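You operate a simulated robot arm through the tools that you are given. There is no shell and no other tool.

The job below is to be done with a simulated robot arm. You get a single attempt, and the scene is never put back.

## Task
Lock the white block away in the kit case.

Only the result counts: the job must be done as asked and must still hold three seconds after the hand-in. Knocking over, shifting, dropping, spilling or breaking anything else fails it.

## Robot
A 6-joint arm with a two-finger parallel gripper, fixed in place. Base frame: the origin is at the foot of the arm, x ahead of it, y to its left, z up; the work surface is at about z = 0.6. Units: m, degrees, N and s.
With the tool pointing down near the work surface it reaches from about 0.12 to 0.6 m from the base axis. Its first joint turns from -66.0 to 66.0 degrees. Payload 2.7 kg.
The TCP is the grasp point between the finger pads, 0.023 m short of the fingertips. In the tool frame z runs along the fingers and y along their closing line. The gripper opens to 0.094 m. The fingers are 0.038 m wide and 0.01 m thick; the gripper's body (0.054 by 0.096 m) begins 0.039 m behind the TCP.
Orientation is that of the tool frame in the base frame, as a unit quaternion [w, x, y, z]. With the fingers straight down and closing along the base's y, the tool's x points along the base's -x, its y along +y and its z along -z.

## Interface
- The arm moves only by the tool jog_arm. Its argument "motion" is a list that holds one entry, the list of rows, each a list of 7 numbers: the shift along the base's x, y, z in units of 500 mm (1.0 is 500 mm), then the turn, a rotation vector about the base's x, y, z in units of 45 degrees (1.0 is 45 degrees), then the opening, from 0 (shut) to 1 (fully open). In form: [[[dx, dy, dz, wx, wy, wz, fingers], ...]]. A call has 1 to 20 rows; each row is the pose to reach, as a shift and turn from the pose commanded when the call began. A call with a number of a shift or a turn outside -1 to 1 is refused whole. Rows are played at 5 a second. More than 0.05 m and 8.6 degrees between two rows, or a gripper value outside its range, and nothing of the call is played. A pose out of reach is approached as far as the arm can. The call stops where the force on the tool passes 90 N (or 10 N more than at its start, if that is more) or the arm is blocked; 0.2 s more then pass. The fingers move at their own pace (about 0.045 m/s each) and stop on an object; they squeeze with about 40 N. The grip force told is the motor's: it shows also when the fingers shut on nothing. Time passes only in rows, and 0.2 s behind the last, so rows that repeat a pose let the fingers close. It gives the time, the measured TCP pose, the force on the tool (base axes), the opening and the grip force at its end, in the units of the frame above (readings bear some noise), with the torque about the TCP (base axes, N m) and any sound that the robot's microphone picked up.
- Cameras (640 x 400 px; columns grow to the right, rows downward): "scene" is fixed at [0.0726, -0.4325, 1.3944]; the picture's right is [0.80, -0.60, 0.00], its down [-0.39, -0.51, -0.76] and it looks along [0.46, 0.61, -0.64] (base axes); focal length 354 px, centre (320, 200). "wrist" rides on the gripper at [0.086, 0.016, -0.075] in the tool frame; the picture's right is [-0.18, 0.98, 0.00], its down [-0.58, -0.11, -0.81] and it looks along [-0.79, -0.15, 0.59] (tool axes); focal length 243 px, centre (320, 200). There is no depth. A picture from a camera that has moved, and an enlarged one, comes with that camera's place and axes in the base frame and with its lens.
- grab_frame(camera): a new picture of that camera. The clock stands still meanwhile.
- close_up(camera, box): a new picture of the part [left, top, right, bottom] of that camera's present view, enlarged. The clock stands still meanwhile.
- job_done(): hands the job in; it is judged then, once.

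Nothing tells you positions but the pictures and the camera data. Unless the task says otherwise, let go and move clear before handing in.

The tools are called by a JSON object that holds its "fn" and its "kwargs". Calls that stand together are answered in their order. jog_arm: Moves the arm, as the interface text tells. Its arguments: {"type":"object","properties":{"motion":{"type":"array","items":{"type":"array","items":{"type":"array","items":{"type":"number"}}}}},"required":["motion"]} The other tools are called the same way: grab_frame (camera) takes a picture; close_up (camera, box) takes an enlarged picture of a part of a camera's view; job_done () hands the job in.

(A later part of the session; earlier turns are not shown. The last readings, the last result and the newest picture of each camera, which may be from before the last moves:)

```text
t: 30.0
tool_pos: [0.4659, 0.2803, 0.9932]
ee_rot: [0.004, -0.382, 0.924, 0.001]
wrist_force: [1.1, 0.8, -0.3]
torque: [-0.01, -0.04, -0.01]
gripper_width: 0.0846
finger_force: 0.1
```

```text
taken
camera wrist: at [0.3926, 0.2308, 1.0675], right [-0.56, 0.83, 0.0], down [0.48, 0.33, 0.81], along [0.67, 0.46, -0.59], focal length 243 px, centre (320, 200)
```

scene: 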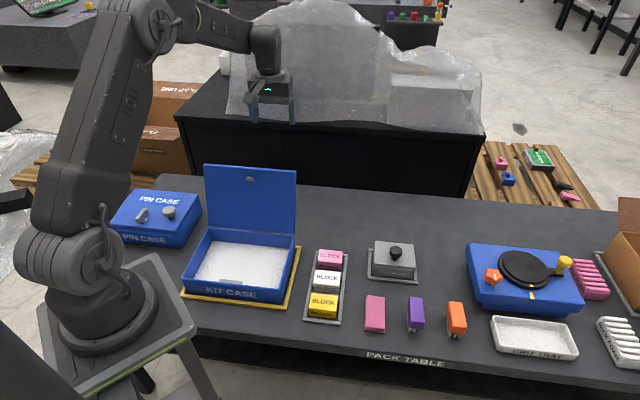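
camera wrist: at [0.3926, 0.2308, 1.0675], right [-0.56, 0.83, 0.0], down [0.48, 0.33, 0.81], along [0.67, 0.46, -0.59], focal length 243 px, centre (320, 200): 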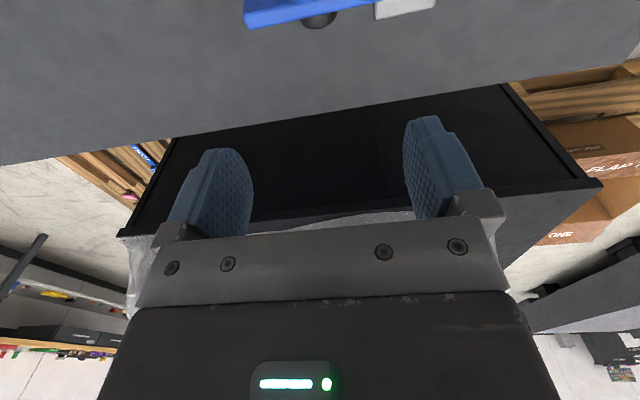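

The lid is standing open. Next I'll travel high over to the blocks tray, hover over the white block at about (0.425, 0.024), and refine its position.

{"fn": "jog_arm", "kwargs": {"motion": [[[-0.01, -0.08, 0, 0, 0, 0, 0.95], [-0.02, -0.16, 0, 0, 0, 0, 0.95], [-0.04, -0.25, 0, 0, 0, 0, 1], [-0.06, -0.34, 0, 0, 0, 0, 1], [-0.07, -0.43, -0.03, 0, 0, 0, 1], [-0.08, -0.5, -0.08, 0, 0, 0, 1], [-0.08, -0.512, -0.16, 0, 0, 0, 1], [-0.08, -0.512, -0.24, 0, 0, 0, 1], [-0.08, -0.512, -0.32, 0, 0, 0, 1], [-0.08, -0.512, -0.38, 0, 0, 0, 1], [-0.08, -0.512, -0.38, 0, 0, 0, 1]]]}}

{"fn": "grab_frame", "kwargs": {"camera": "wrist"}}

{"fn": "grab_frame", "kwargs": {"camera": "scene"}}

{"fn": "close_up", "kwargs": {"camera": "wrist", "box": [200, 0, 440, 150]}}

```text
t: 32.4
tool_pos: [0.4276, 0.0248, 0.8002]
ee_rot: [0.002, -0.382, 0.924, 0.001]
wrist_force: [-0.6, -0.2, 0.5]
torque: [0.01, -0.03, -0.02]
gripper_width: 0.0937
finger_force: 0.1
```

```text
taken
camera wrist: at [0.3536, -0.0244, 0.8756], right [-0.56, 0.83, 0.0], down [0.48, 0.33, 0.81], along [0.67, 0.46, -0.59], focal length 243 px, centre (320, 200)
```

wrist: 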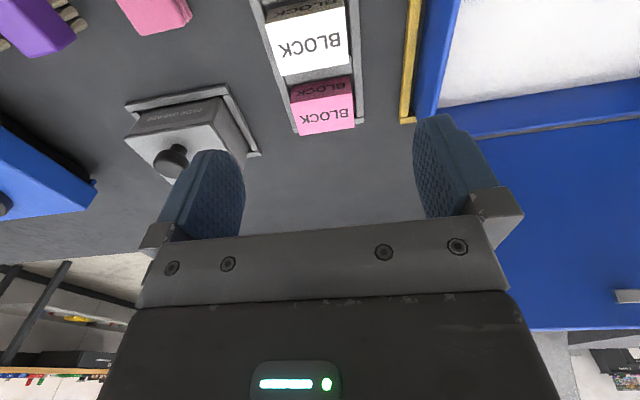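

```text
taken
```

scene: 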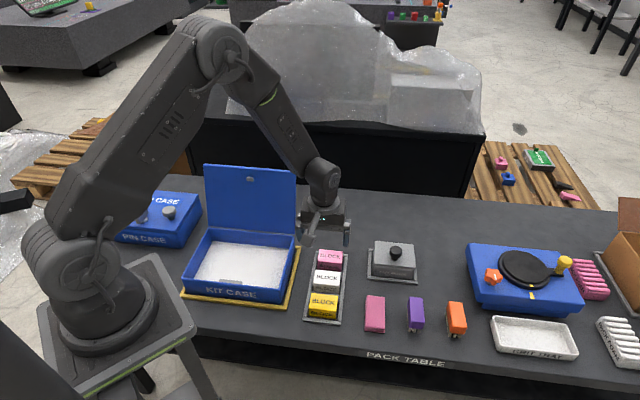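

```text
2.67 times, centred on (320, 75) of wrist
camera zoom: at [0.3536, -0.0244, 0.8756], right [-0.56, 0.83, 0.0], down [0.48, 0.33, 0.81], along [0.67, 0.46, -0.59], focal length 647 px, centre (320, 533)
```

zoom: 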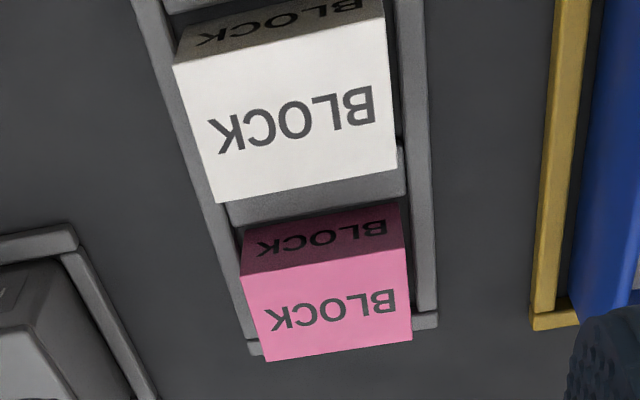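

The white block's top is centred near (0.432, 0.0175) at z ≈ 0.645, about 64 × 42 mm, aligned to within about 1° of the gripper. I'll shift over it and come down partway to check.

{"fn": "jog_arm", "kwargs": {"motion": [[[0.0124, -0.015, -0.03, 0, 0, 0.02, 1], [0.0124, -0.015, -0.1, 0, 0, 0.02, 1], [0.0124, -0.015, -0.17, 0, 0, 0.02, 1], [0.0124, -0.015, -0.21, 0, 0, 0.02, 1], [0.0124, -0.015, -0.21, 0, 0, 0.02, 1]]]}}

{"fn": "grab_frame", "kwargs": {"camera": "wrist"}}

{"fn": "close_up", "kwargs": {"camera": "scene", "box": [270, 220, 398, 300]}}

```text
t: 33.6
tool_pos: [0.4338, 0.0178, 0.6981]
ee_rot: [0.003, -0.389, 0.921, 0.001]
wrist_force: [-0.4, -0.3, -0.4]
torque: [0.0, 0.0, -0.02]
gripper_width: 0.094
finger_force: 0.1
```

```text
taken
camera wrist: at [0.3614, -0.033, 0.7703], right [-0.58, 0.82, 0.0], down [0.48, 0.34, 0.81], along [0.66, 0.47, -0.59], focal length 243 px, centre (320, 200)
```

wrist: 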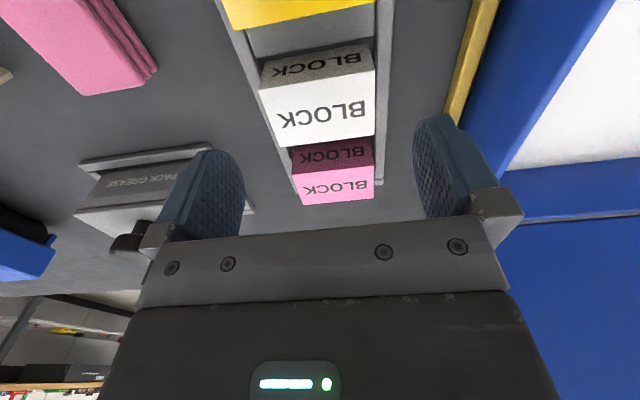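

```text
5.00 times, centred on (334, 260) of scene
camera zoom: at [0.0726, -0.4325, 1.3944], right [0.8, -0.6, 0.0], down [-0.39, -0.51, -0.76], along [0.46, 0.61, -0.64], focal length 1768 px, centre (250, -100)
```

zoom: 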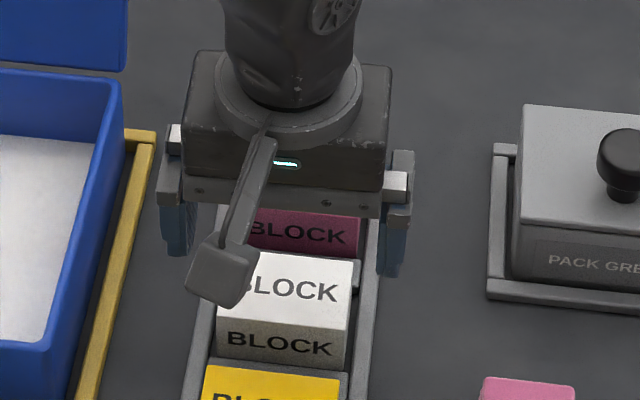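

Alignment looks good. I'll lower to TCP z ≈ 0.647, which keeps the fingertips above the tray rails, close on the block and check the grip.

{"fn": "jog_arm", "kwargs": {"motion": [[[0, 0, -0.05, 0, 0, 0, 1], [0, 0, -0.096, 0, 0, 0, 1], [0, 0, -0.096, 0, 0, 0, 1], [0, 0, -0.096, 0, 0, 0, 0.5], [0, 0, -0.096, 0, 0, 0, 0.5], [0, 0, -0.096, 0, 0, 0, 0.5], [0, 0, -0.096, 0, 0, 0, 0.5]]]}}

{"fn": "grab_frame", "kwargs": {"camera": "wrist"}}

{"fn": "close_up", "kwargs": {"camera": "scene", "box": [270, 220, 398, 300]}}

```text
t: 35.2
tool_pos: [0.4351, 0.017, 0.6499]
ee_rot: [0.004, -0.389, 0.921, 0.001]
wrist_force: [-0.4, 0.8, -0.1]
torque: [-0.04, -0.02, 0.01]
gripper_width: 0.0675
finger_force: 39.6
```

```text
taken
camera wrist: at [0.3624, -0.0335, 0.7231], right [-0.58, 0.82, 0.0], down [0.48, 0.34, 0.81], along [0.66, 0.47, -0.59], focal length 243 px, centre (320, 200)
```

wrist: 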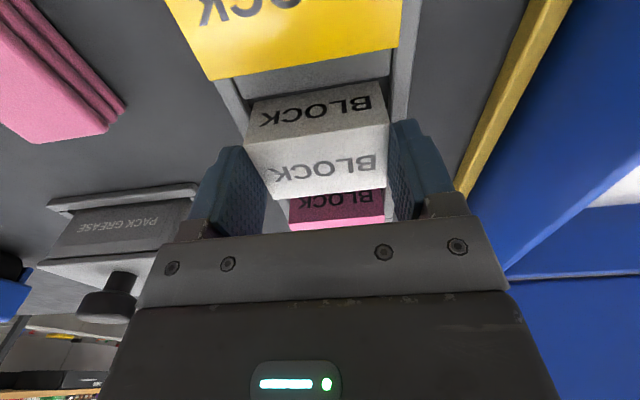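

```text
5.00 times, centred on (334, 260) of scene
camera zoom: at [0.0726, -0.4325, 1.3944], right [0.8, -0.6, 0.0], down [-0.39, -0.51, -0.76], along [0.46, 0.61, -0.64], focal length 1768 px, centre (250, -100)
```

zoom: 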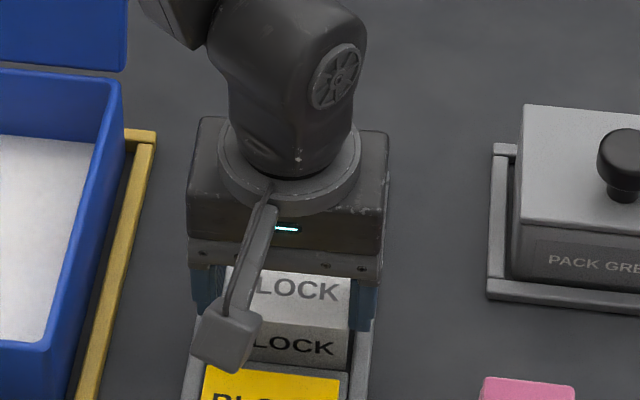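

The block is held (67.5 mm, 40 N). I'll lift it straight up and confirm it comes out cleanly.

{"fn": "jog_arm", "kwargs": {"motion": [[[0, 0, 0.02, 0, 0, 0, 0.5], [0, 0, 0.06, 0, 0, 0, 0.5], [0, 0, 0.12, 0, 0, 0, 0.5], [0, 0, 0.19, 0, 0, 0, 0.5], [0, 0, 0.26, 0, 0, 0, 0.5], [0, 0, 0.32, 0, 0, 0, 0.5], [0, 0, 0.32, 0, 0, 0, 0.5]]]}}

{"fn": "grab_frame", "kwargs": {"camera": "wrist"}}

{"fn": "grab_frame", "kwargs": {"camera": "scene"}}

{"fn": "close_up", "kwargs": {"camera": "scene", "box": [180, 220, 308, 300]}}

```text
t: 36.8
tool_pos: [0.4349, 0.0167, 0.8095]
ee_rot: [0.004, -0.389, 0.921, 0.001]
wrist_force: [0.1, 0.1, 0.5]
torque: [-0.02, 0.02, 0.01]
gripper_width: 0.0468
finger_force: 0.1
```

```text
taken
camera wrist: at [0.3613, -0.0346, 0.8835], right [-0.58, 0.82, 0.0], down [0.48, 0.34, 0.81], along [0.66, 0.47, -0.59], focal length 243 px, centre (320, 200)
```

wrist: 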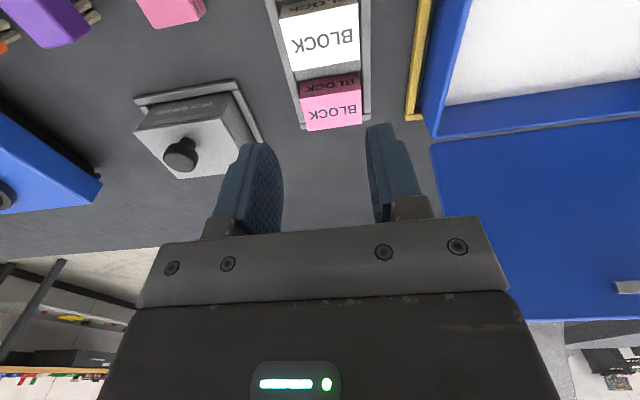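

```text
taken
```

scene: 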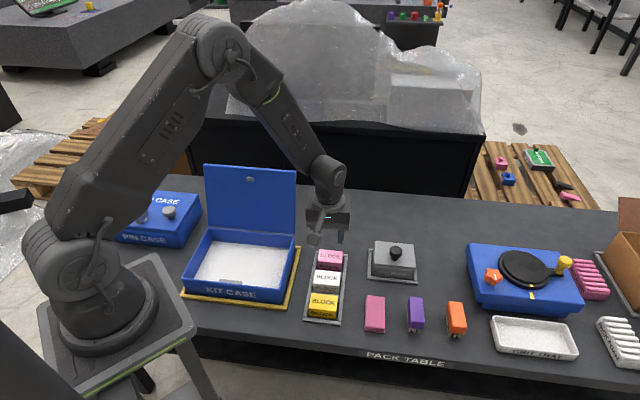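

```text
5.00 times, centred on (244, 260) of scene
camera zoom: at [0.0726, -0.4325, 1.3944], right [0.8, -0.6, 0.0], down [-0.39, -0.51, -0.76], along [0.46, 0.61, -0.64], focal length 1768 px, centre (700, -100)
```

zoom: 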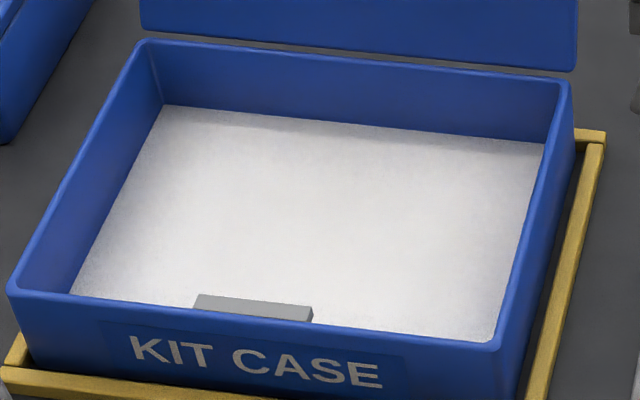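

The fingers slid off and the white block is still in its slot. I'll look at it closely before trying again.

{"fn": "close_up", "kwargs": {"camera": "scene", "box": [296, 240, 360, 330]}}

{"fn": "close_up", "kwargs": {"camera": "wrist", "box": [250, 0, 410, 140]}}

```text
4.44 times, centred on (328, 285) of scene
camera zoom: at [0.0726, -0.4325, 1.3944], right [0.8, -0.6, 0.0], down [-0.39, -0.51, -0.76], along [0.46, 0.61, -0.64], focal length 1572 px, centre (284, -178)
```

zoom: 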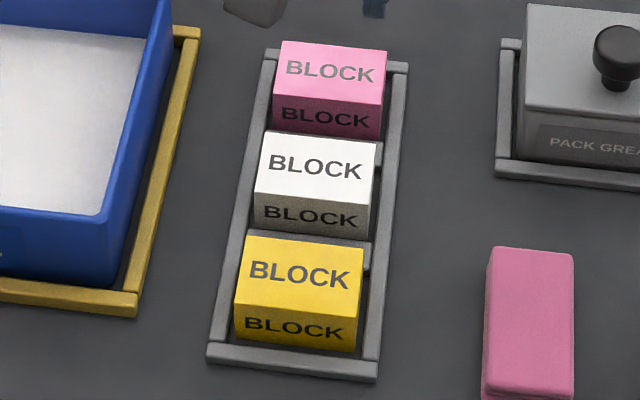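

```text
2.86 times, centred on (330, 70) of wrist
camera zoom: at [0.3613, -0.0346, 0.8835], right [-0.58, 0.82, 0.0], down [0.48, 0.34, 0.81], along [0.66, 0.47, -0.59], focal length 693 px, centre (291, 571)
```

zoom: 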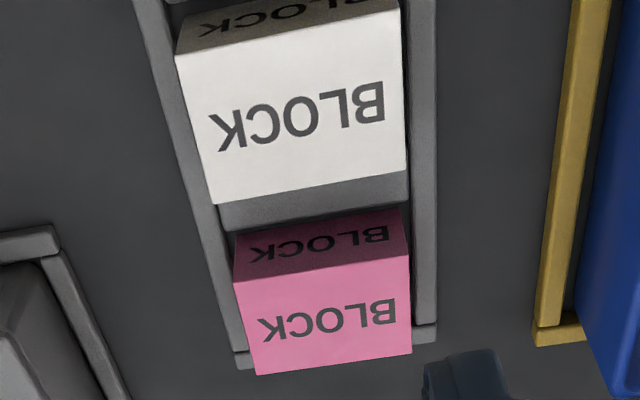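

By the measured grip width, the block top is closer to z ≈ 0.637, so my first grasp was shallow. I'll go deeper, grip, and lift just a few millimetres while checking the forces.

{"fn": "jog_arm", "kwargs": {"motion": [[[0.004, 0.006, -0.04, 0, 0, 0, 1], [0.004, 0.006, -0.13, 0, 0, 0, 1], [0.004, 0.006, -0.22, 0, 0, 0, 1], [0.004, 0.006, -0.3, 0, 0, 0, 1], [0.004, 0.006, -0.33, 0, 0, 0, 1], [0.004, 0.006, -0.34, 0, 0, 0, 1], [0.004, 0.006, -0.34, 0, 0, 0, 1]]]}}

{"fn": "grab_frame", "kwargs": {"camera": "wrist"}}

{"fn": "close_up", "kwargs": {"camera": "scene", "box": [270, 220, 398, 300]}}

```text
t: 38.4
tool_pos: [0.4353, 0.0218, 0.6386]
ee_rot: [0.003, -0.389, 0.921, 0.002]
wrist_force: [-0.6, -0.3, -0.8]
torque: [0.01, -0.01, 0.0]
gripper_width: 0.094
finger_force: 0.1
```

```text
taken
camera wrist: at [0.3617, -0.0289, 0.7118], right [-0.58, 0.82, 0.0], down [0.48, 0.34, 0.81], along [0.66, 0.47, -0.59], focal length 243 px, centre (320, 200)
```

wrist: 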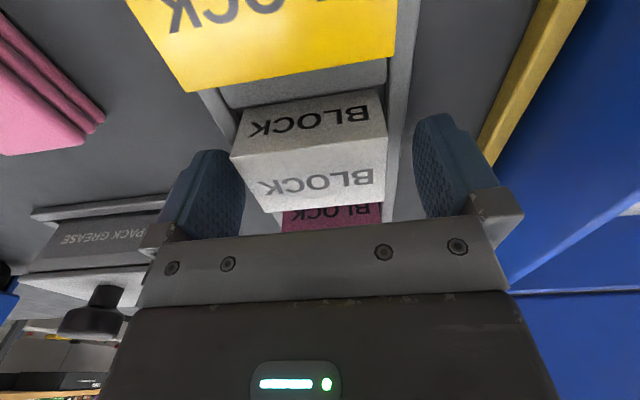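

```text
5.00 times, centred on (334, 260) of scene
camera zoom: at [0.0726, -0.4325, 1.3944], right [0.8, -0.6, 0.0], down [-0.39, -0.51, -0.76], along [0.46, 0.61, -0.64], focal length 1768 px, centre (250, -100)
```

zoom: 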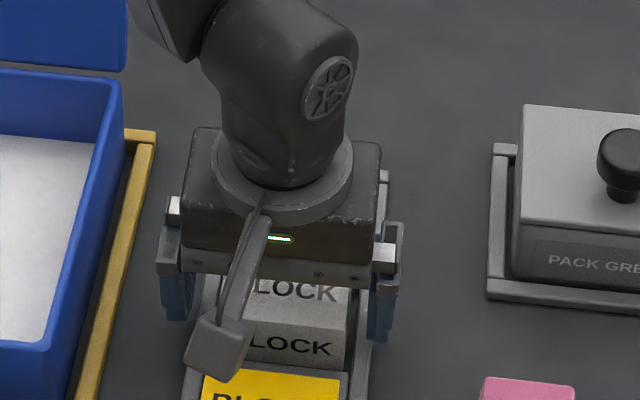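

The fingers are deep with no contact. I'll centre by about 3 mm, close, and lift only 4 mm to read the load.

{"fn": "jog_arm", "kwargs": {"motion": [[[0.005, -0.005, 0, 0, 0, 0, 1], [0.005, -0.005, 0, 0, 0, 0, 0.4], [0.005, -0.005, 0, 0, 0, 0, 0.4], [0.005, -0.005, 0, 0, 0, 0, 0.4], [0.005, -0.005, 0, 0, 0, 0, 0.4], [0.005, -0.005, 0, 0, 0, 0, 0.4]]]}}

{"fn": "jog_arm", "kwargs": {"motion": [[[0, 0, 0.004, 0, 0, 0, 0.4], [0, 0, 0.008, 0, 0, 0, 0.4], [0, 0, 0.008, 0, 0, 0, 0.4]]]}}

{"fn": "grab_frame", "kwargs": {"camera": "wrist"}}

{"fn": "close_up", "kwargs": {"camera": "scene", "box": [270, 220, 398, 300]}}

```text
t: 39.8
tool_pos: [0.4374, 0.0194, 0.6388]
ee_rot: [0.003, -0.389, 0.921, 0.002]
wrist_force: [-0.1, -1.2, 1.3]
torque: [-0.01, 0.18, 0.08]
gripper_width: 0.0677
finger_force: 39.9
```

```text
t: 40.6
tool_pos: [0.4383, 0.0196, 0.6422]
ee_rot: [0.003, -0.389, 0.921, 0.002]
wrist_force: [0.1, 0.1, -3.5]
torque: [0.0, -0.01, 0.0]
gripper_width: 0.0677
finger_force: 39.9
```

```text
taken
camera wrist: at [0.3647, -0.0321, 0.7163], right [-0.58, 0.82, 0.0], down [0.48, 0.34, 0.81], along [0.66, 0.47, -0.59], focal length 243 px, centre (320, 200)
```

wrist: 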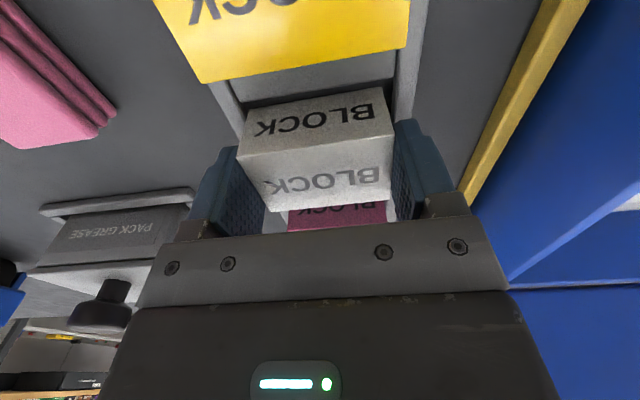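

```text
5.00 times, centred on (334, 260) of scene
camera zoom: at [0.0726, -0.4325, 1.3944], right [0.8, -0.6, 0.0], down [-0.39, -0.51, -0.76], along [0.46, 0.61, -0.64], focal length 1768 px, centre (250, -100)
```

zoom: 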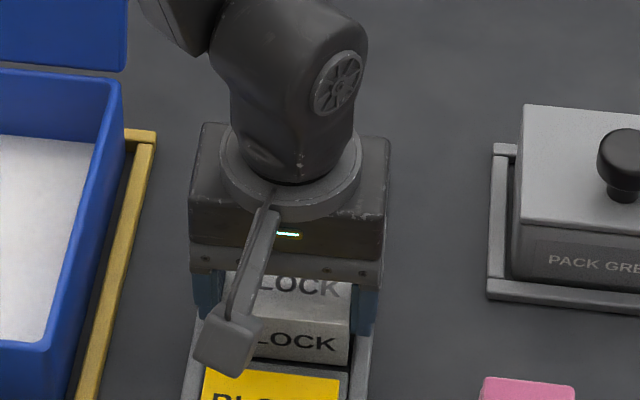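

There is a small load of about 3.5 N and the grip holds. I'll keep lifting slowly and check that the block follows.

{"fn": "jog_arm", "kwargs": {"motion": [[[0, 0, 0.006, 0, 0, 0, 0.4], [0, 0, 0.012, 0, 0, 0, 0.4], [0, 0, 0.018, 0, 0, 0, 0.4], [0, 0, 0.024, 0, 0, 0, 0.4], [0, 0, 0.03, 0, 0, 0, 0.4]]]}}

{"fn": "grab_frame", "kwargs": {"camera": "wrist"}}

{"fn": "close_up", "kwargs": {"camera": "scene", "box": [270, 220, 398, 300]}}

```text
t: 41.8
tool_pos: [0.4377, 0.0185, 0.6594]
ee_rot: [0.004, -0.39, 0.921, 0.001]
wrist_force: [-0.4, -0.5, -2.7]
torque: [-0.03, 0.01, 0.02]
gripper_width: 0.0677
finger_force: 40.1
```

```text
taken
camera wrist: at [0.3653, -0.032, 0.7323], right [-0.58, 0.82, 0.0], down [0.48, 0.34, 0.81], along [0.66, 0.47, -0.59], focal length 243 px, centre (320, 200)
```

wrist: 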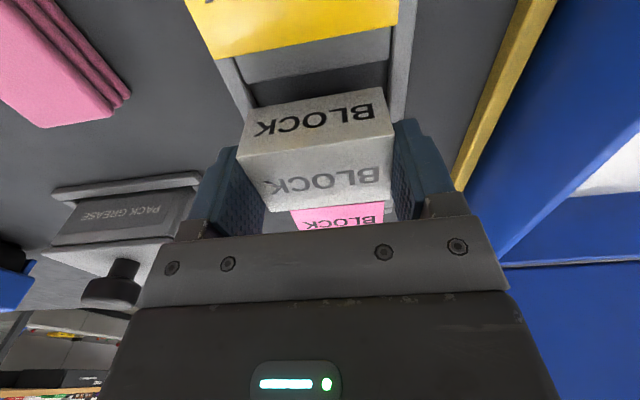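

```text
5.00 times, centred on (334, 260) of scene
camera zoom: at [0.0726, -0.4325, 1.3944], right [0.8, -0.6, 0.0], down [-0.39, -0.51, -0.76], along [0.46, 0.61, -0.64], focal length 1768 px, centre (250, -100)
```

zoom: 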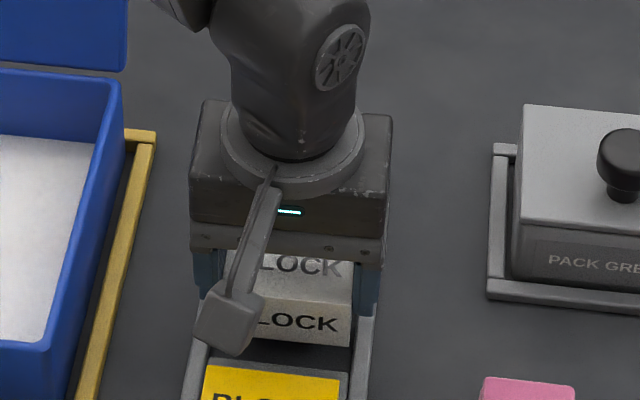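

It lifts this time, with the block still fixed between the pads. I'll continue slowly to a safe height.

{"fn": "jog_arm", "kwargs": {"motion": [[[0, 0, 0.01, 0, 0, 0, 0.4], [0, 0, 0.025, 0, 0, 0, 0.4], [0, 0, 0.045, 0, 0, 0, 0.4], [0, 0, 0.065, 0, 0, 0, 0.4], [0, 0, 0.085, 0, 0, 0, 0.4], [0, 0, 0.105, 0, 0, 0, 0.4], [0, 0, 0.125, 0, 0, 0, 0.4], [0, 0, 0.145, 0, 0, 0, 0.4], [0, 0, 0.165, 0, 0, 0, 0.4], [0, 0, 0.185, 0, 0, 0, 0.4], [0, 0, 0.198, 0, 0, 0, 0.4], [0, 0, 0.204, 0, 0, 0, 0.4]]]}}

{"fn": "grab_frame", "kwargs": {"camera": "wrist"}}

{"fn": "grab_frame", "kwargs": {"camera": "scene"}}

```text
t: 44.4
tool_pos: [0.4373, 0.0192, 0.7593]
ee_rot: [0.002, -0.389, 0.921, 0.002]
wrist_force: [-0.9, -0.3, -3.5]
torque: [0.0, 0.01, 0.01]
gripper_width: 0.0675
finger_force: 40.3
```

```text
taken
camera wrist: at [0.3642, -0.0322, 0.8338], right [-0.58, 0.82, 0.0], down [0.48, 0.34, 0.81], along [0.66, 0.47, -0.59], focal length 243 px, centre (320, 200)
```

wrist: 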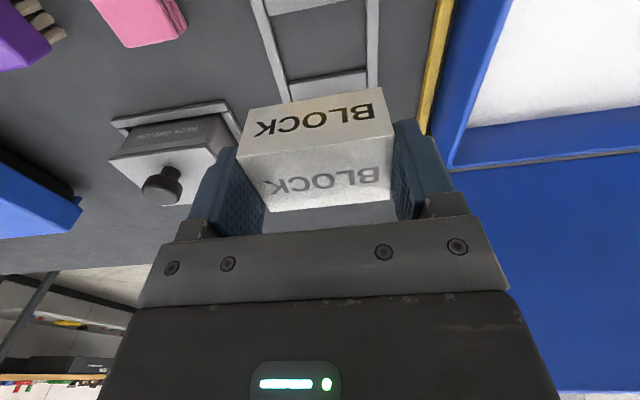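

```text
taken
```

scene: 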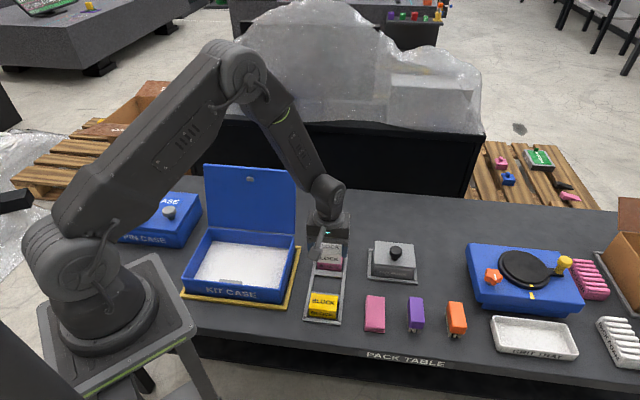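

The block is firmly held, with its bottom about 35 mm below the TCP, and weighs about 3 N. I'll carry it slowly over the case, aiming a little behind centre so it stays clear of the latch tongue and catch.

{"fn": "jog_arm", "kwargs": {"motion": [[[-0.0055, 0.0078, 0, 0, 0, 0, 0.4], [-0.0165, 0.0235, 0, 0, 0, 0, 0.4], [-0.033, 0.0471, 0, 0, 0, 0, 0.4], [-0.0495, 0.0706, 0, 0, 0, 0, 0.4], [-0.0688, 0.0981, 0, 0, 0, 0, 0.4], [-0.0881, 0.1256, 0, 0, 0, 0, 0.4], [-0.1073, 0.153, 0, 0, 0, 0, 0.4], [-0.1266, 0.1805, 0, 0, 0, 0, 0.4], [-0.1459, 0.208, 0, 0, 0, 0, 0.4], [-0.1651, 0.2354, 0, 0, 0, 0, 0.4], [-0.1844, 0.2629, 0, 0, 0, 0, 0.4], [-0.2036, 0.2904, 0, 0, 0, 0, 0.4], [-0.2229, 0.3178, 0, 0, 0, 0, 0.4], [-0.2394, 0.3414, 0, 0, 0, 0, 0.4], [-0.2532, 0.361, 0, 0, 0, 0, 0.4], [-0.2642, 0.3767, 0, 0, 0, 0, 0.4], [-0.2724, 0.3885, 0, 0, 0, 0, 0.4], [-0.2752, 0.3924, 0, 0, 0, 0, 0.4], [-0.2752, 0.3924, 0, 0, 0, 0, 0.4]]]}}

{"fn": "grab_frame", "kwargs": {"camera": "wrist"}}

{"fn": "close_up", "kwargs": {"camera": "scene", "box": [160, 200, 320, 300]}}

```text
t: 48.4
tool_pos: [0.3009, 0.2138, 0.7601]
ee_rot: [0.003, -0.389, 0.921, 0.002]
wrist_force: [-1.0, 0.2, -2.4]
torque: [-0.02, -0.01, 0.01]
gripper_width: 0.0679
finger_force: 39.7
```

```text
taken
camera wrist: at [0.2276, 0.1644, 0.8336], right [-0.58, 0.82, 0.0], down [0.48, 0.34, 0.81], along [0.66, 0.47, -0.59], focal length 243 px, centre (320, 200)
```

wrist: 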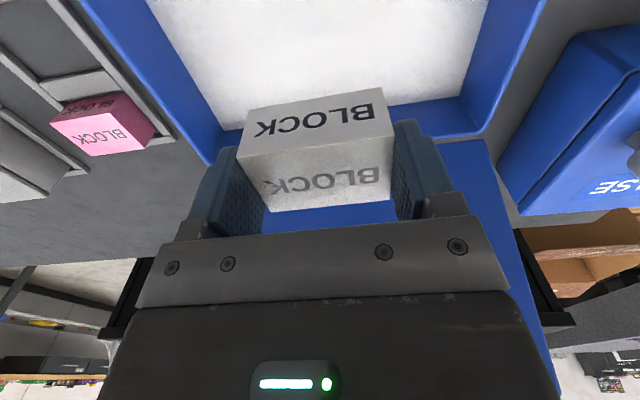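

```text
4.00 times, centred on (240, 250) of scene
camera zoom: at [0.0726, -0.4325, 1.3944], right [0.8, -0.6, 0.0], down [-0.39, -0.51, -0.76], along [0.46, 0.61, -0.64], focal length 1414 px, centre (640, 0)
```

zoom: 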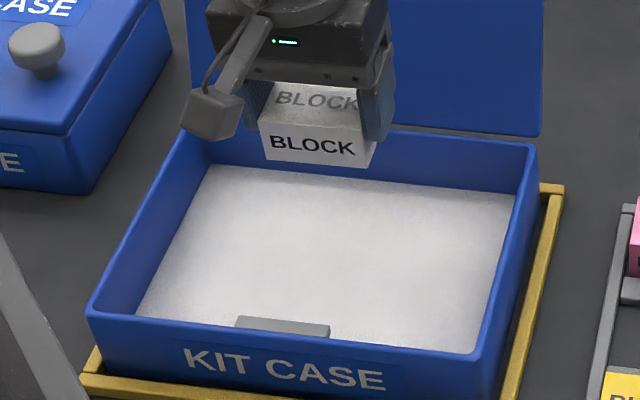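

The block is over the case with about 40 mm to the rear wall and is centred sideways. I'll lower it slowly to just above the floor.

{"fn": "jog_arm", "kwargs": {"motion": [[[0, 0, -0.01, 0, 0, 0, 0.4], [0, 0, -0.03, 0, 0, 0, 0.4], [0, 0, -0.055, 0, 0, 0, 0.4], [0, 0, -0.08, 0, 0, 0, 0.4], [0, 0, -0.105, 0, 0, 0, 0.4], [0, 0, -0.13, 0, 0, 0, 0.4], [0, 0, -0.155, 0, 0, 0, 0.4], [0, 0, -0.175, 0, 0, 0, 0.4], [0, 0, -0.19, 0, 0, 0, 0.4], [0, 0, -0.197, 0, 0, 0, 0.4], [0, 0, -0.202, 0, 0, 0, 0.4], [0, 0, -0.202, 0, 0, 0, 0.4]]]}}

{"fn": "grab_frame", "kwargs": {"camera": "wrist"}}

{"fn": "close_up", "kwargs": {"camera": "scene", "box": [180, 210, 308, 290]}}

```text
t: 51.0
tool_pos: [0.3007, 0.2143, 0.6582]
ee_rot: [0.003, -0.389, 0.921, 0.001]
wrist_force: [0.4, 0.7, -2.4]
torque: [0.04, 0.0, -0.03]
gripper_width: 0.0678
finger_force: 40.0
```

```text
taken
camera wrist: at [0.2275, 0.1639, 0.7322], right [-0.58, 0.82, 0.0], down [0.48, 0.34, 0.81], along [0.66, 0.47, -0.59], focal length 243 px, centre (320, 200)
```

wrist: 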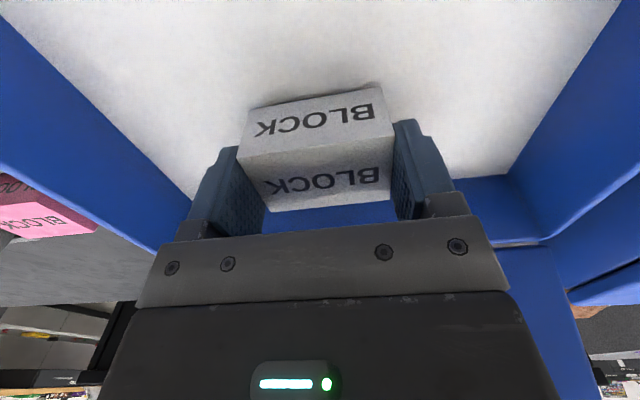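

```text
5.00 times, centred on (244, 250) of scene
camera zoom: at [0.0726, -0.4325, 1.3944], right [0.8, -0.6, 0.0], down [-0.39, -0.51, -0.76], along [0.46, 0.61, -0.64], focal length 1768 px, centre (700, -50)
```

zoom: 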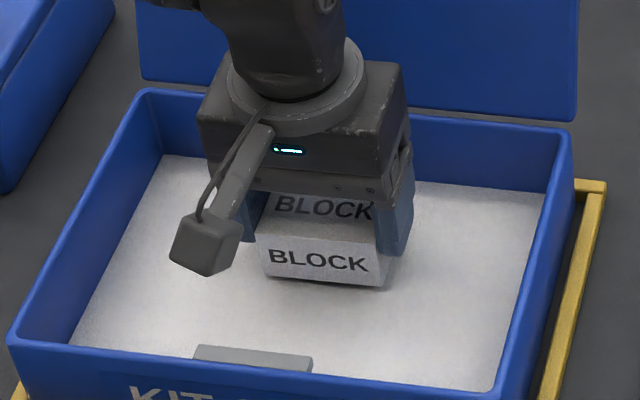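

The block is a few millimetres off the floor. I'll lower it gently until the floor takes its weight.

{"fn": "jog_arm", "kwargs": {"motion": [[[0, 0, -0.004, 0, 0, 0, 0.4], [0, 0, -0.008, 0, 0, 0, 0.4], [0, 0, -0.008, 0, 0, 0, 0.4]]]}}

{"fn": "close_up", "kwargs": {"camera": "scene", "box": [220, 235, 284, 275]}}

```text
t: 51.8
tool_pos: [0.3001, 0.2145, 0.6557]
ee_rot: [0.003, -0.39, 0.921, 0.002]
wrist_force: [-0.3, 0.6, -3.3]
torque: [-0.01, 0.01, 0.0]
gripper_width: 0.0677
finger_force: 40.4
```

```text
10.00 times, centred on (252, 255) of scene
camera zoom: at [0.0726, -0.4325, 1.3944], right [0.8, -0.6, 0.0], down [-0.39, -0.51, -0.76], along [0.46, 0.61, -0.64], focal length 3536 px, centre (1000, -350)
```

zoom: 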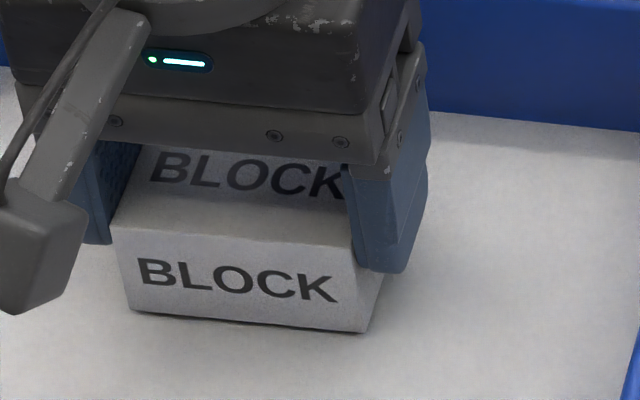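

{"fn": "jog_arm", "kwargs": {"motion": [[[0, 0, -0.004, 0, 0, 0, 0.4], [0, 0, -0.008, 0, 0, 0, 0.4], [0, 0, -0.008, 0, 0, 0, 0.4]]]}}

```text
t: 52.6
tool_pos: [0.2997, 0.2147, 0.6512]
ee_rot: [0.003, -0.389, 0.921, 0.001]
wrist_force: [-0.9, -2.3, 4.0]
torque: [-0.17, -0.02, 0.0]
gripper_width: 0.0677
finger_force: 40.6
```

The floor now carries the block (the force flipped to +4 N). I'll open the fingers and rise straight up.

{"fn": "jog_arm", "kwargs": {"motion": [[[0, 0, 0, 0, 0, 0, 0.95], [0, 0, 0, 0, 0, 0, 0.95], [0, 0, 0, 0, 0, 0, 0.95], [0, 0, 0, 0, 0, 0, 0.95], [0, 0, 0.03, 0, 0, 0, 0.95], [0, 0, 0.08, 0, 0, 0, 0.95], [0, 0, 0.16, 0, 0, 0, 0.95], [0, 0, 0.25, 0, 0, 0, 0.95], [0, 0, 0.34, 0, 0, 0, 0.95], [0, 0, 0.43, 0, 0, 0, 0.95], [0, 0, 0.52, 0, 0, 0, 0.95], [0, 0, 0.6, 0, 0, 0, 0.95], [0, 0, 0.6, 0, 0, 0, 0.95]]]}}

{"fn": "grab_frame", "kwargs": {"camera": "scene"}}

{"fn": "close_up", "kwargs": {"camera": "scene", "box": [170, 200, 330, 300]}}

{"fn": "close_up", "kwargs": {"camera": "scene", "box": [180, 155, 308, 235]}}

```text
t: 55.4
tool_pos: [0.3019, 0.216, 0.9525]
ee_rot: [0.004, -0.39, 0.921, 0.001]
wrist_force: [0.2, 0.0, 0.1]
torque: [0.01, 0.0, 0.01]
gripper_width: 0.0892
finger_force: 0.0
```

```text
taken
```

scene: 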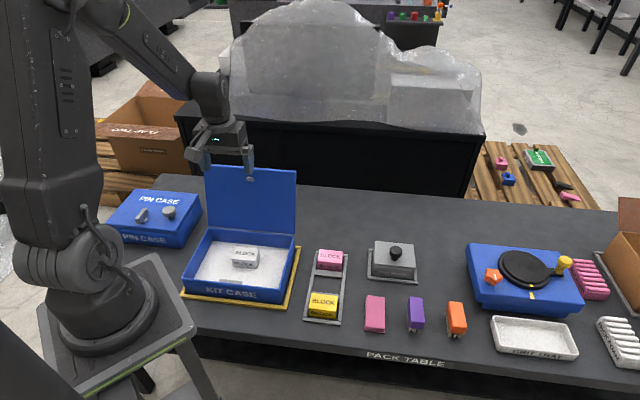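

```text
4.00 times, centred on (250, 250) of scene
camera zoom: at [0.0726, -0.4325, 1.3944], right [0.8, -0.6, 0.0], down [-0.39, -0.51, -0.76], along [0.46, 0.61, -0.64], focal length 1414 px, centre (600, 0)
```

zoom: 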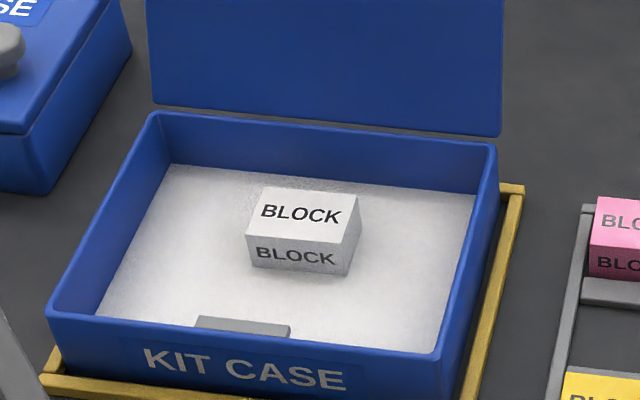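

```text
5.00 times, centred on (244, 195) of scene
camera zoom: at [0.0726, -0.4325, 1.3944], right [0.8, -0.6, 0.0], down [-0.39, -0.51, -0.76], along [0.46, 0.61, -0.64], focal length 1768 px, centre (700, 225)
```

zoom: 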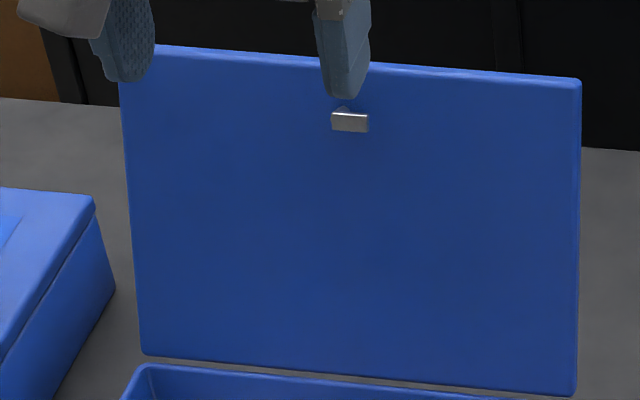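

The white block rests flat inside, clear of the catch, and the lid is still open. Next I'll retrace the route to the knob behind the lid, starting with a high move over the lid.

{"fn": "jog_arm", "kwargs": {"motion": [[[0, 0, 0.04, 0, 0, 0, 0.9], [0, 0, 0.082, 0, 0, 0, 0.8], [0.06, 0.024, 0.082, 0, 0, 0, 0.7], [0.13, 0.052, 0.082, 0, 0, 0, 0.6], [0.2, 0.08, 0.082, 0, 0, -0.01, 0.56], [0.27, 0.108, 0.082, 0, 0, -0.02, 0.56], [0.3338, 0.1336, 0.082, 0, 0, -0.02, 0.56], [0.3338, 0.1336, 0.082, 0, 0, -0.02, 0.56]]]}}

{"fn": "grab_frame", "kwargs": {"camera": "wrist"}}

```text
t: 57.2
tool_pos: [0.4669, 0.2813, 0.9917]
ee_rot: [0.003, -0.382, 0.924, 0.002]
wrist_force: [-0.6, 0.5, -0.2]
torque: [0.0, 0.02, -0.01]
gripper_width: 0.0524
finger_force: 0.0
```

```text
taken
camera wrist: at [0.3933, 0.2322, 1.0657], right [-0.56, 0.83, 0.0], down [0.49, 0.33, 0.81], along [0.67, 0.46, -0.59], focal length 243 px, centre (320, 200)
```

wrist: 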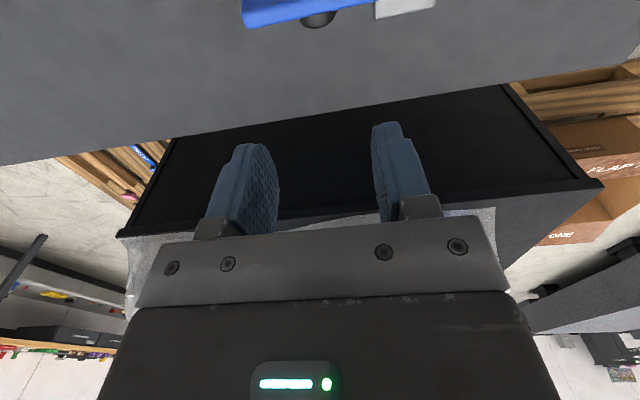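

The gripper is back at the same hover pose, and the view matches the earlier one (lid edge and knob at top). I'll descend behind the lid along the reverse of my exit path.

{"fn": "jog_arm", "kwargs": {"motion": [[[0.01, 0.01, -0.04, -0.045, 0.045, 0, 0.56], [0.03, 0.03, -0.1, -0.105, 0.105, 0, 0.56], [0.038, 0.038, -0.17, -0.165, 0.165, 0, 0.56], [0.038, 0.038, -0.23, -0.225, 0.225, 0, 0.56], [0.036, 0.036, -0.28, -0.265, 0.265, 0, 0.56], [0.034, 0.034, -0.33, -0.295, 0.295, 0, 0.56], [0.03, 0.03, -0.38, -0.325, 0.325, 0, 0.56], [0.03, 0.03, -0.38, -0.325, 0.325, 0, 0.56]]]}}

{"fn": "grab_frame", "kwargs": {"camera": "wrist"}}

{"fn": "close_up", "kwargs": {"camera": "scene", "box": [160, 140, 320, 240]}}

```text
t: 59.0
tool_pos: [0.4821, 0.2956, 0.8009]
ee_rot: [-0.162, -0.376, 0.91, -0.068]
wrist_force: [-0.4, -0.4, 0.1]
torque: [0.01, -0.02, -0.01]
gripper_width: 0.0528
finger_force: 0.1
```

```text
taken
camera wrist: at [0.4307, 0.2691, 0.9006], right [-0.57, 0.82, -0.06], down [0.66, 0.51, 0.55], along [0.49, 0.27, -0.83], focal length 243 px, centre (320, 200)
```

wrist: 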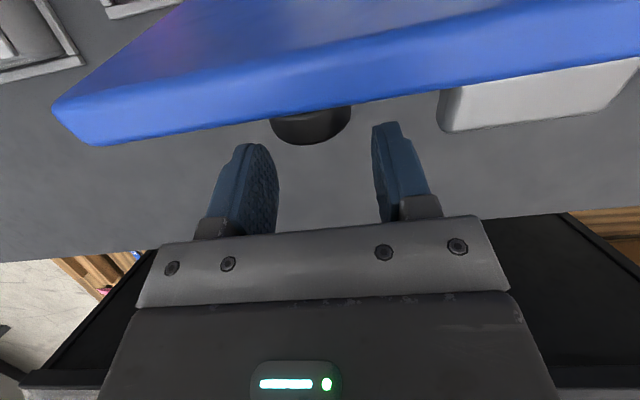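

```text
4.00 times, centred on (240, 190) of scene
camera zoom: at [0.0726, -0.4325, 1.3944], right [0.8, -0.6, 0.0], down [-0.39, -0.51, -0.76], along [0.46, 0.61, -0.64], focal length 1414 px, centre (640, 240)
```

zoom: 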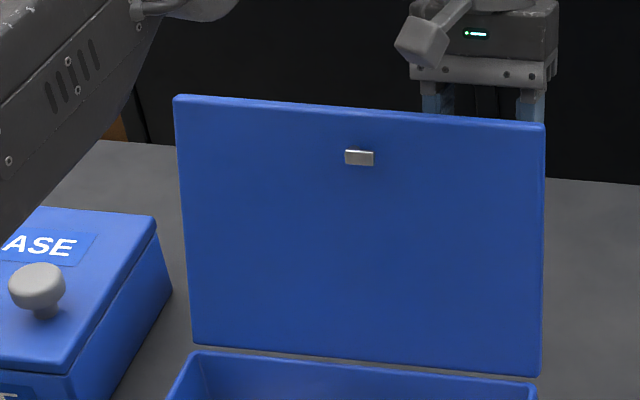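

The lid is unmoved and the pose matches my earlier exit. I'll slide the fingers back onto the knob.

{"fn": "jog_arm", "kwargs": {"motion": [[[-0.007, -0.007, -0.003, -0.033, 0.033, 0, 0.56], [-0.0142, -0.0142, -0.006, -0.064, 0.064, 0, 0.56], [-0.0215, -0.0215, -0.009, -0.096, 0.096, 0, 0.56], [-0.0284, -0.0284, -0.012, -0.127, 0.127, 0, 0.56], [-0.0355, -0.0355, -0.015, -0.16, 0.16, 0, 0.56], [-0.0425, -0.0425, -0.018, -0.19, 0.19, 0, 0.56], [-0.0425, -0.0425, -0.018, -0.19, 0.19, 0, 0.56]]]}}

{"fn": "grab_frame", "kwargs": {"camera": "wrist"}}

```text
t: 60.6
tool_pos: [0.4615, 0.2753, 0.7931]
ee_rot: [-0.258, -0.366, 0.888, -0.106]
wrist_force: [-1.0, -0.7, -0.5]
torque: [0.0, 0.0, -0.01]
gripper_width: 0.0525
finger_force: 0.1
```

```text
taken
camera wrist: at [0.4256, 0.2634, 0.902], right [-0.58, 0.81, -0.1], down [0.73, 0.57, 0.37], along [0.35, 0.14, -0.92], focal length 243 px, centre (320, 200)
```

wrist: 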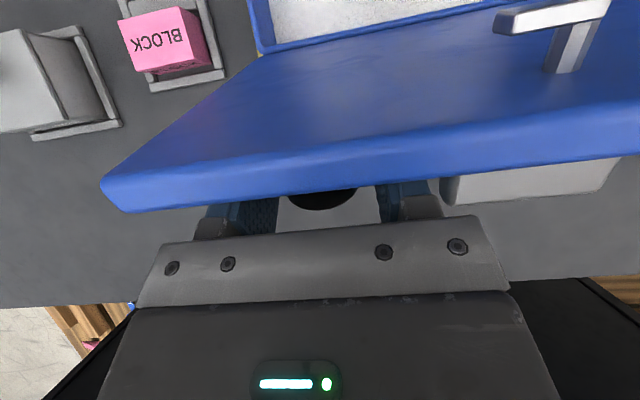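

The pose matches the release pose. I'll grip the knob and bring the lid back to roughly 80°, following the fitted hinge arc (radius ≈ 0.157 m).

{"fn": "jog_arm", "kwargs": {"motion": [[[0, 0, 0, 0, 0, 0, 0], [0, 0, 0, 0, 0, 0, 0], [0, 0, 0, 0, 0, 0, 0], [-0.01, -0.01, 0.008, -0.008, 0.008, 0, 0], [-0.0205, -0.0205, 0.016, -0.0157, 0.0157, 0, 0], [-0.031, -0.031, 0.0225, -0.0235, 0.0235, 0, 0], [-0.0419, -0.0419, 0.0288, -0.0314, 0.0314, 0, 0], [-0.053, -0.053, 0.034, -0.0235, 0.0235, 0, 0], [-0.0642, -0.0642, 0.0384, -0.0157, 0.0157, 0, 0], [-0.0756, -0.0756, 0.042, 0.0, 0.0, 0, 0], [-0.0871, -0.0871, 0.0448, 0.0157, -0.0157, 0, 0], [-0.0871, -0.0871, 0.0448, 0.0157, -0.0157, 0, 0]]]}}

{"fn": "close_up", "kwargs": {"camera": "scene", "box": [160, 160, 320, 260]}}

{"fn": "grab_frame", "kwargs": {"camera": "wrist"}}

```text
t: 63.2
tool_pos: [0.4188, 0.2323, 0.8164]
ee_rot: [-0.248, -0.368, 0.89, -0.104]
wrist_force: [13.5, -2.8, 2.2]
torque: [0.91, -0.75, 0.42]
gripper_width: 0.0377
finger_force: 39.7
```

```text
4.00 times, centred on (240, 210) of scene
camera zoom: at [0.0728, -0.4326, 1.3944], right [0.8, -0.6, 0.0], down [-0.39, -0.51, -0.76], along [0.46, 0.61, -0.64], focal length 1414 px, centre (640, 160)
```

zoom: 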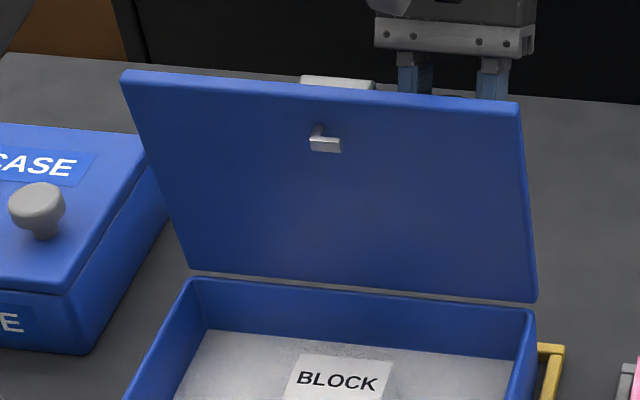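

```text
taken
camera wrist: at [0.3808, 0.2187, 0.9255], right [-0.58, 0.81, -0.1], down [0.72, 0.57, 0.39], along [0.37, 0.16, -0.92], focal length 243 px, centre (320, 200)
```

wrist: 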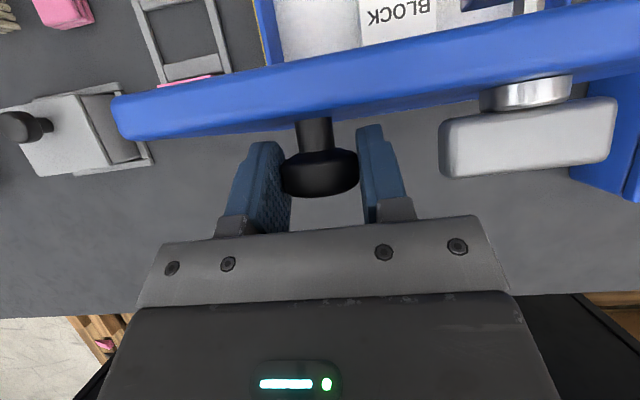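

It is tracking well, with the lid at about 80° and the block visible inside. I'll continue lowering the lid to about 26°.

{"fn": "jog_arm", "kwargs": {"motion": [[[-0.0232, -0.0232, 0.0028, 0.0314, -0.0314, 0, 0], [-0.0465, -0.0465, 0.0022, 0.0628, -0.0628, 0, 0], [-0.0696, -0.0696, -0.0018, 0.0943, -0.0943, 0, 0], [-0.0923, -0.0923, -0.0092, 0.1335, -0.1335, 0, 0], [-0.1144, -0.1144, -0.02, 0.1728, -0.1728, 0, 0], [-0.1355, -0.1355, -0.0338, 0.2121, -0.2121, 0, 0], [-0.1555, -0.1555, -0.0508, 0.2514, -0.2514, 0, 0], [-0.1741, -0.1741, -0.0708, 0.2906, -0.2906, 0, 0], [-0.1912, -0.1912, -0.0932, 0.3299, -0.3299, 0, 0], [-0.1912, -0.1912, -0.0932, 0.3299, -0.3299, 0, 0]]]}}

{"fn": "close_up", "kwargs": {"camera": "scene", "box": [160, 200, 320, 300]}}

{"fn": "grab_frame", "kwargs": {"camera": "wrist"}}

```text
t: 65.4
tool_pos: [0.3232, 0.1368, 0.7693]
ee_rot: [-0.082, -0.381, 0.92, -0.034]
wrist_force: [14.1, -3.3, 2.0]
torque: [0.72, -1.03, 0.11]
gripper_width: 0.0376
finger_force: 40.3
```

```text
4.00 times, centred on (240, 250) of scene
camera zoom: at [0.0728, -0.4326, 1.3944], right [0.8, -0.6, 0.0], down [-0.39, -0.51, -0.76], along [0.46, 0.61, -0.64], focal length 1414 px, centre (640, 0)
```

zoom: 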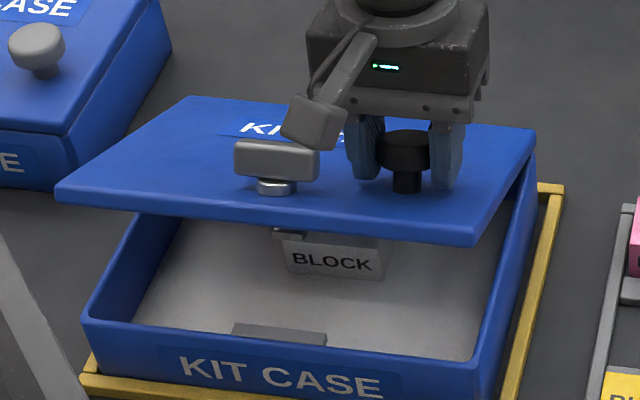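

```text
taken
camera wrist: at [0.2597, 0.0975, 0.8568], right [-0.57, 0.82, -0.03], down [0.58, 0.43, 0.69], along [0.58, 0.37, -0.72], focal length 243 px, centre (320, 200)
```

wrist: 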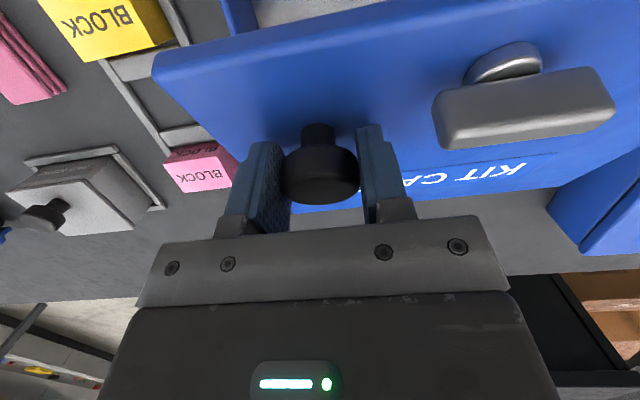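

Almost closed, and the block is clear of the latch tongue. I'll finish the arc gently down to nearly shut.

{"fn": "jog_arm", "kwargs": {"motion": [[[-0.0153, -0.0153, -0.0248, 0.0393, -0.0393, 0, 0], [-0.0287, -0.0287, -0.0518, 0.0785, -0.0785, 0, 0], [-0.04, -0.04, -0.0808, 0.1178, -0.1178, 0, 0], [-0.0462, -0.0462, -0.1008, 0.1414, -0.1414, 0, 0], [-0.0491, -0.0491, -0.111, 0.15, -0.15, 0, 0], [-0.0491, -0.0491, -0.111, 0.15, -0.15, 0, 0]]]}}

{"fn": "close_up", "kwargs": {"camera": "scene", "box": [160, 210, 320, 310]}}

```text
t: 66.8
tool_pos: [0.2981, 0.1128, 0.7144]
ee_rot: [-0.003, -0.383, 0.924, -0.002]
wrist_force: [15.3, 3.8, 2.9]
torque: [0.58, -0.98, 0.18]
gripper_width: 0.0374
finger_force: 39.8
```

```text
4.00 times, centred on (240, 260) of scene
camera zoom: at [0.0728, -0.4325, 1.3944], right [0.8, -0.6, 0.0], down [-0.39, -0.51, -0.76], along [0.46, 0.61, -0.64], focal length 1414 px, centre (640, -40)
```

zoom: 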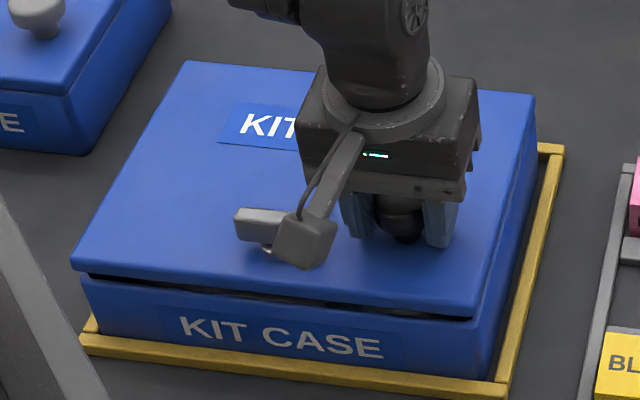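

About a 5 mm gap remains. I'll press the last few millimetres down until the lid seats.

{"fn": "jog_arm", "kwargs": {"motion": [[[-0.001, -0.001, -0.004, 0, 0, 0, 0], [-0.002, -0.002, -0.008, 0, 0, 0, 0], [-0.002, -0.002, -0.012, 0, 0, 0, 0], [-0.002, -0.002, -0.012, 0, 0, 0, 0]]]}}

{"fn": "close_up", "kwargs": {"camera": "scene", "box": [160, 210, 320, 310]}}

```text
t: 67.8
tool_pos: [0.2985, 0.1117, 0.7075]
ee_rot: [-0.006, -0.382, 0.924, -0.001]
wrist_force: [21.1, -10.4, 5.8]
torque: [0.36, -0.97, -0.02]
gripper_width: 0.0377
finger_force: 39.9
```

```text
4.00 times, centred on (240, 260) of scene
camera zoom: at [0.0729, -0.4327, 1.3943], right [0.8, -0.6, 0.0], down [-0.39, -0.51, -0.76], along [0.46, 0.61, -0.64], focal length 1414 px, centre (640, -40)
```

zoom: 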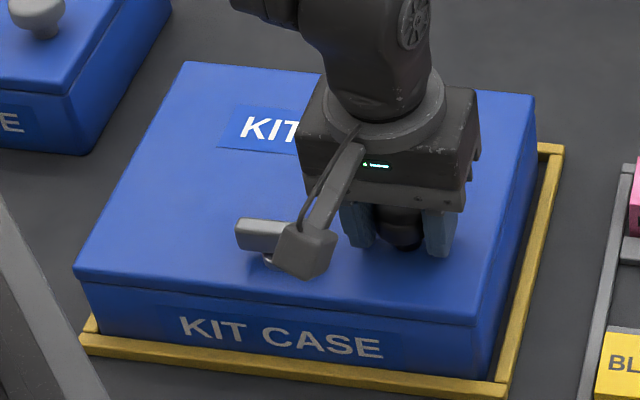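

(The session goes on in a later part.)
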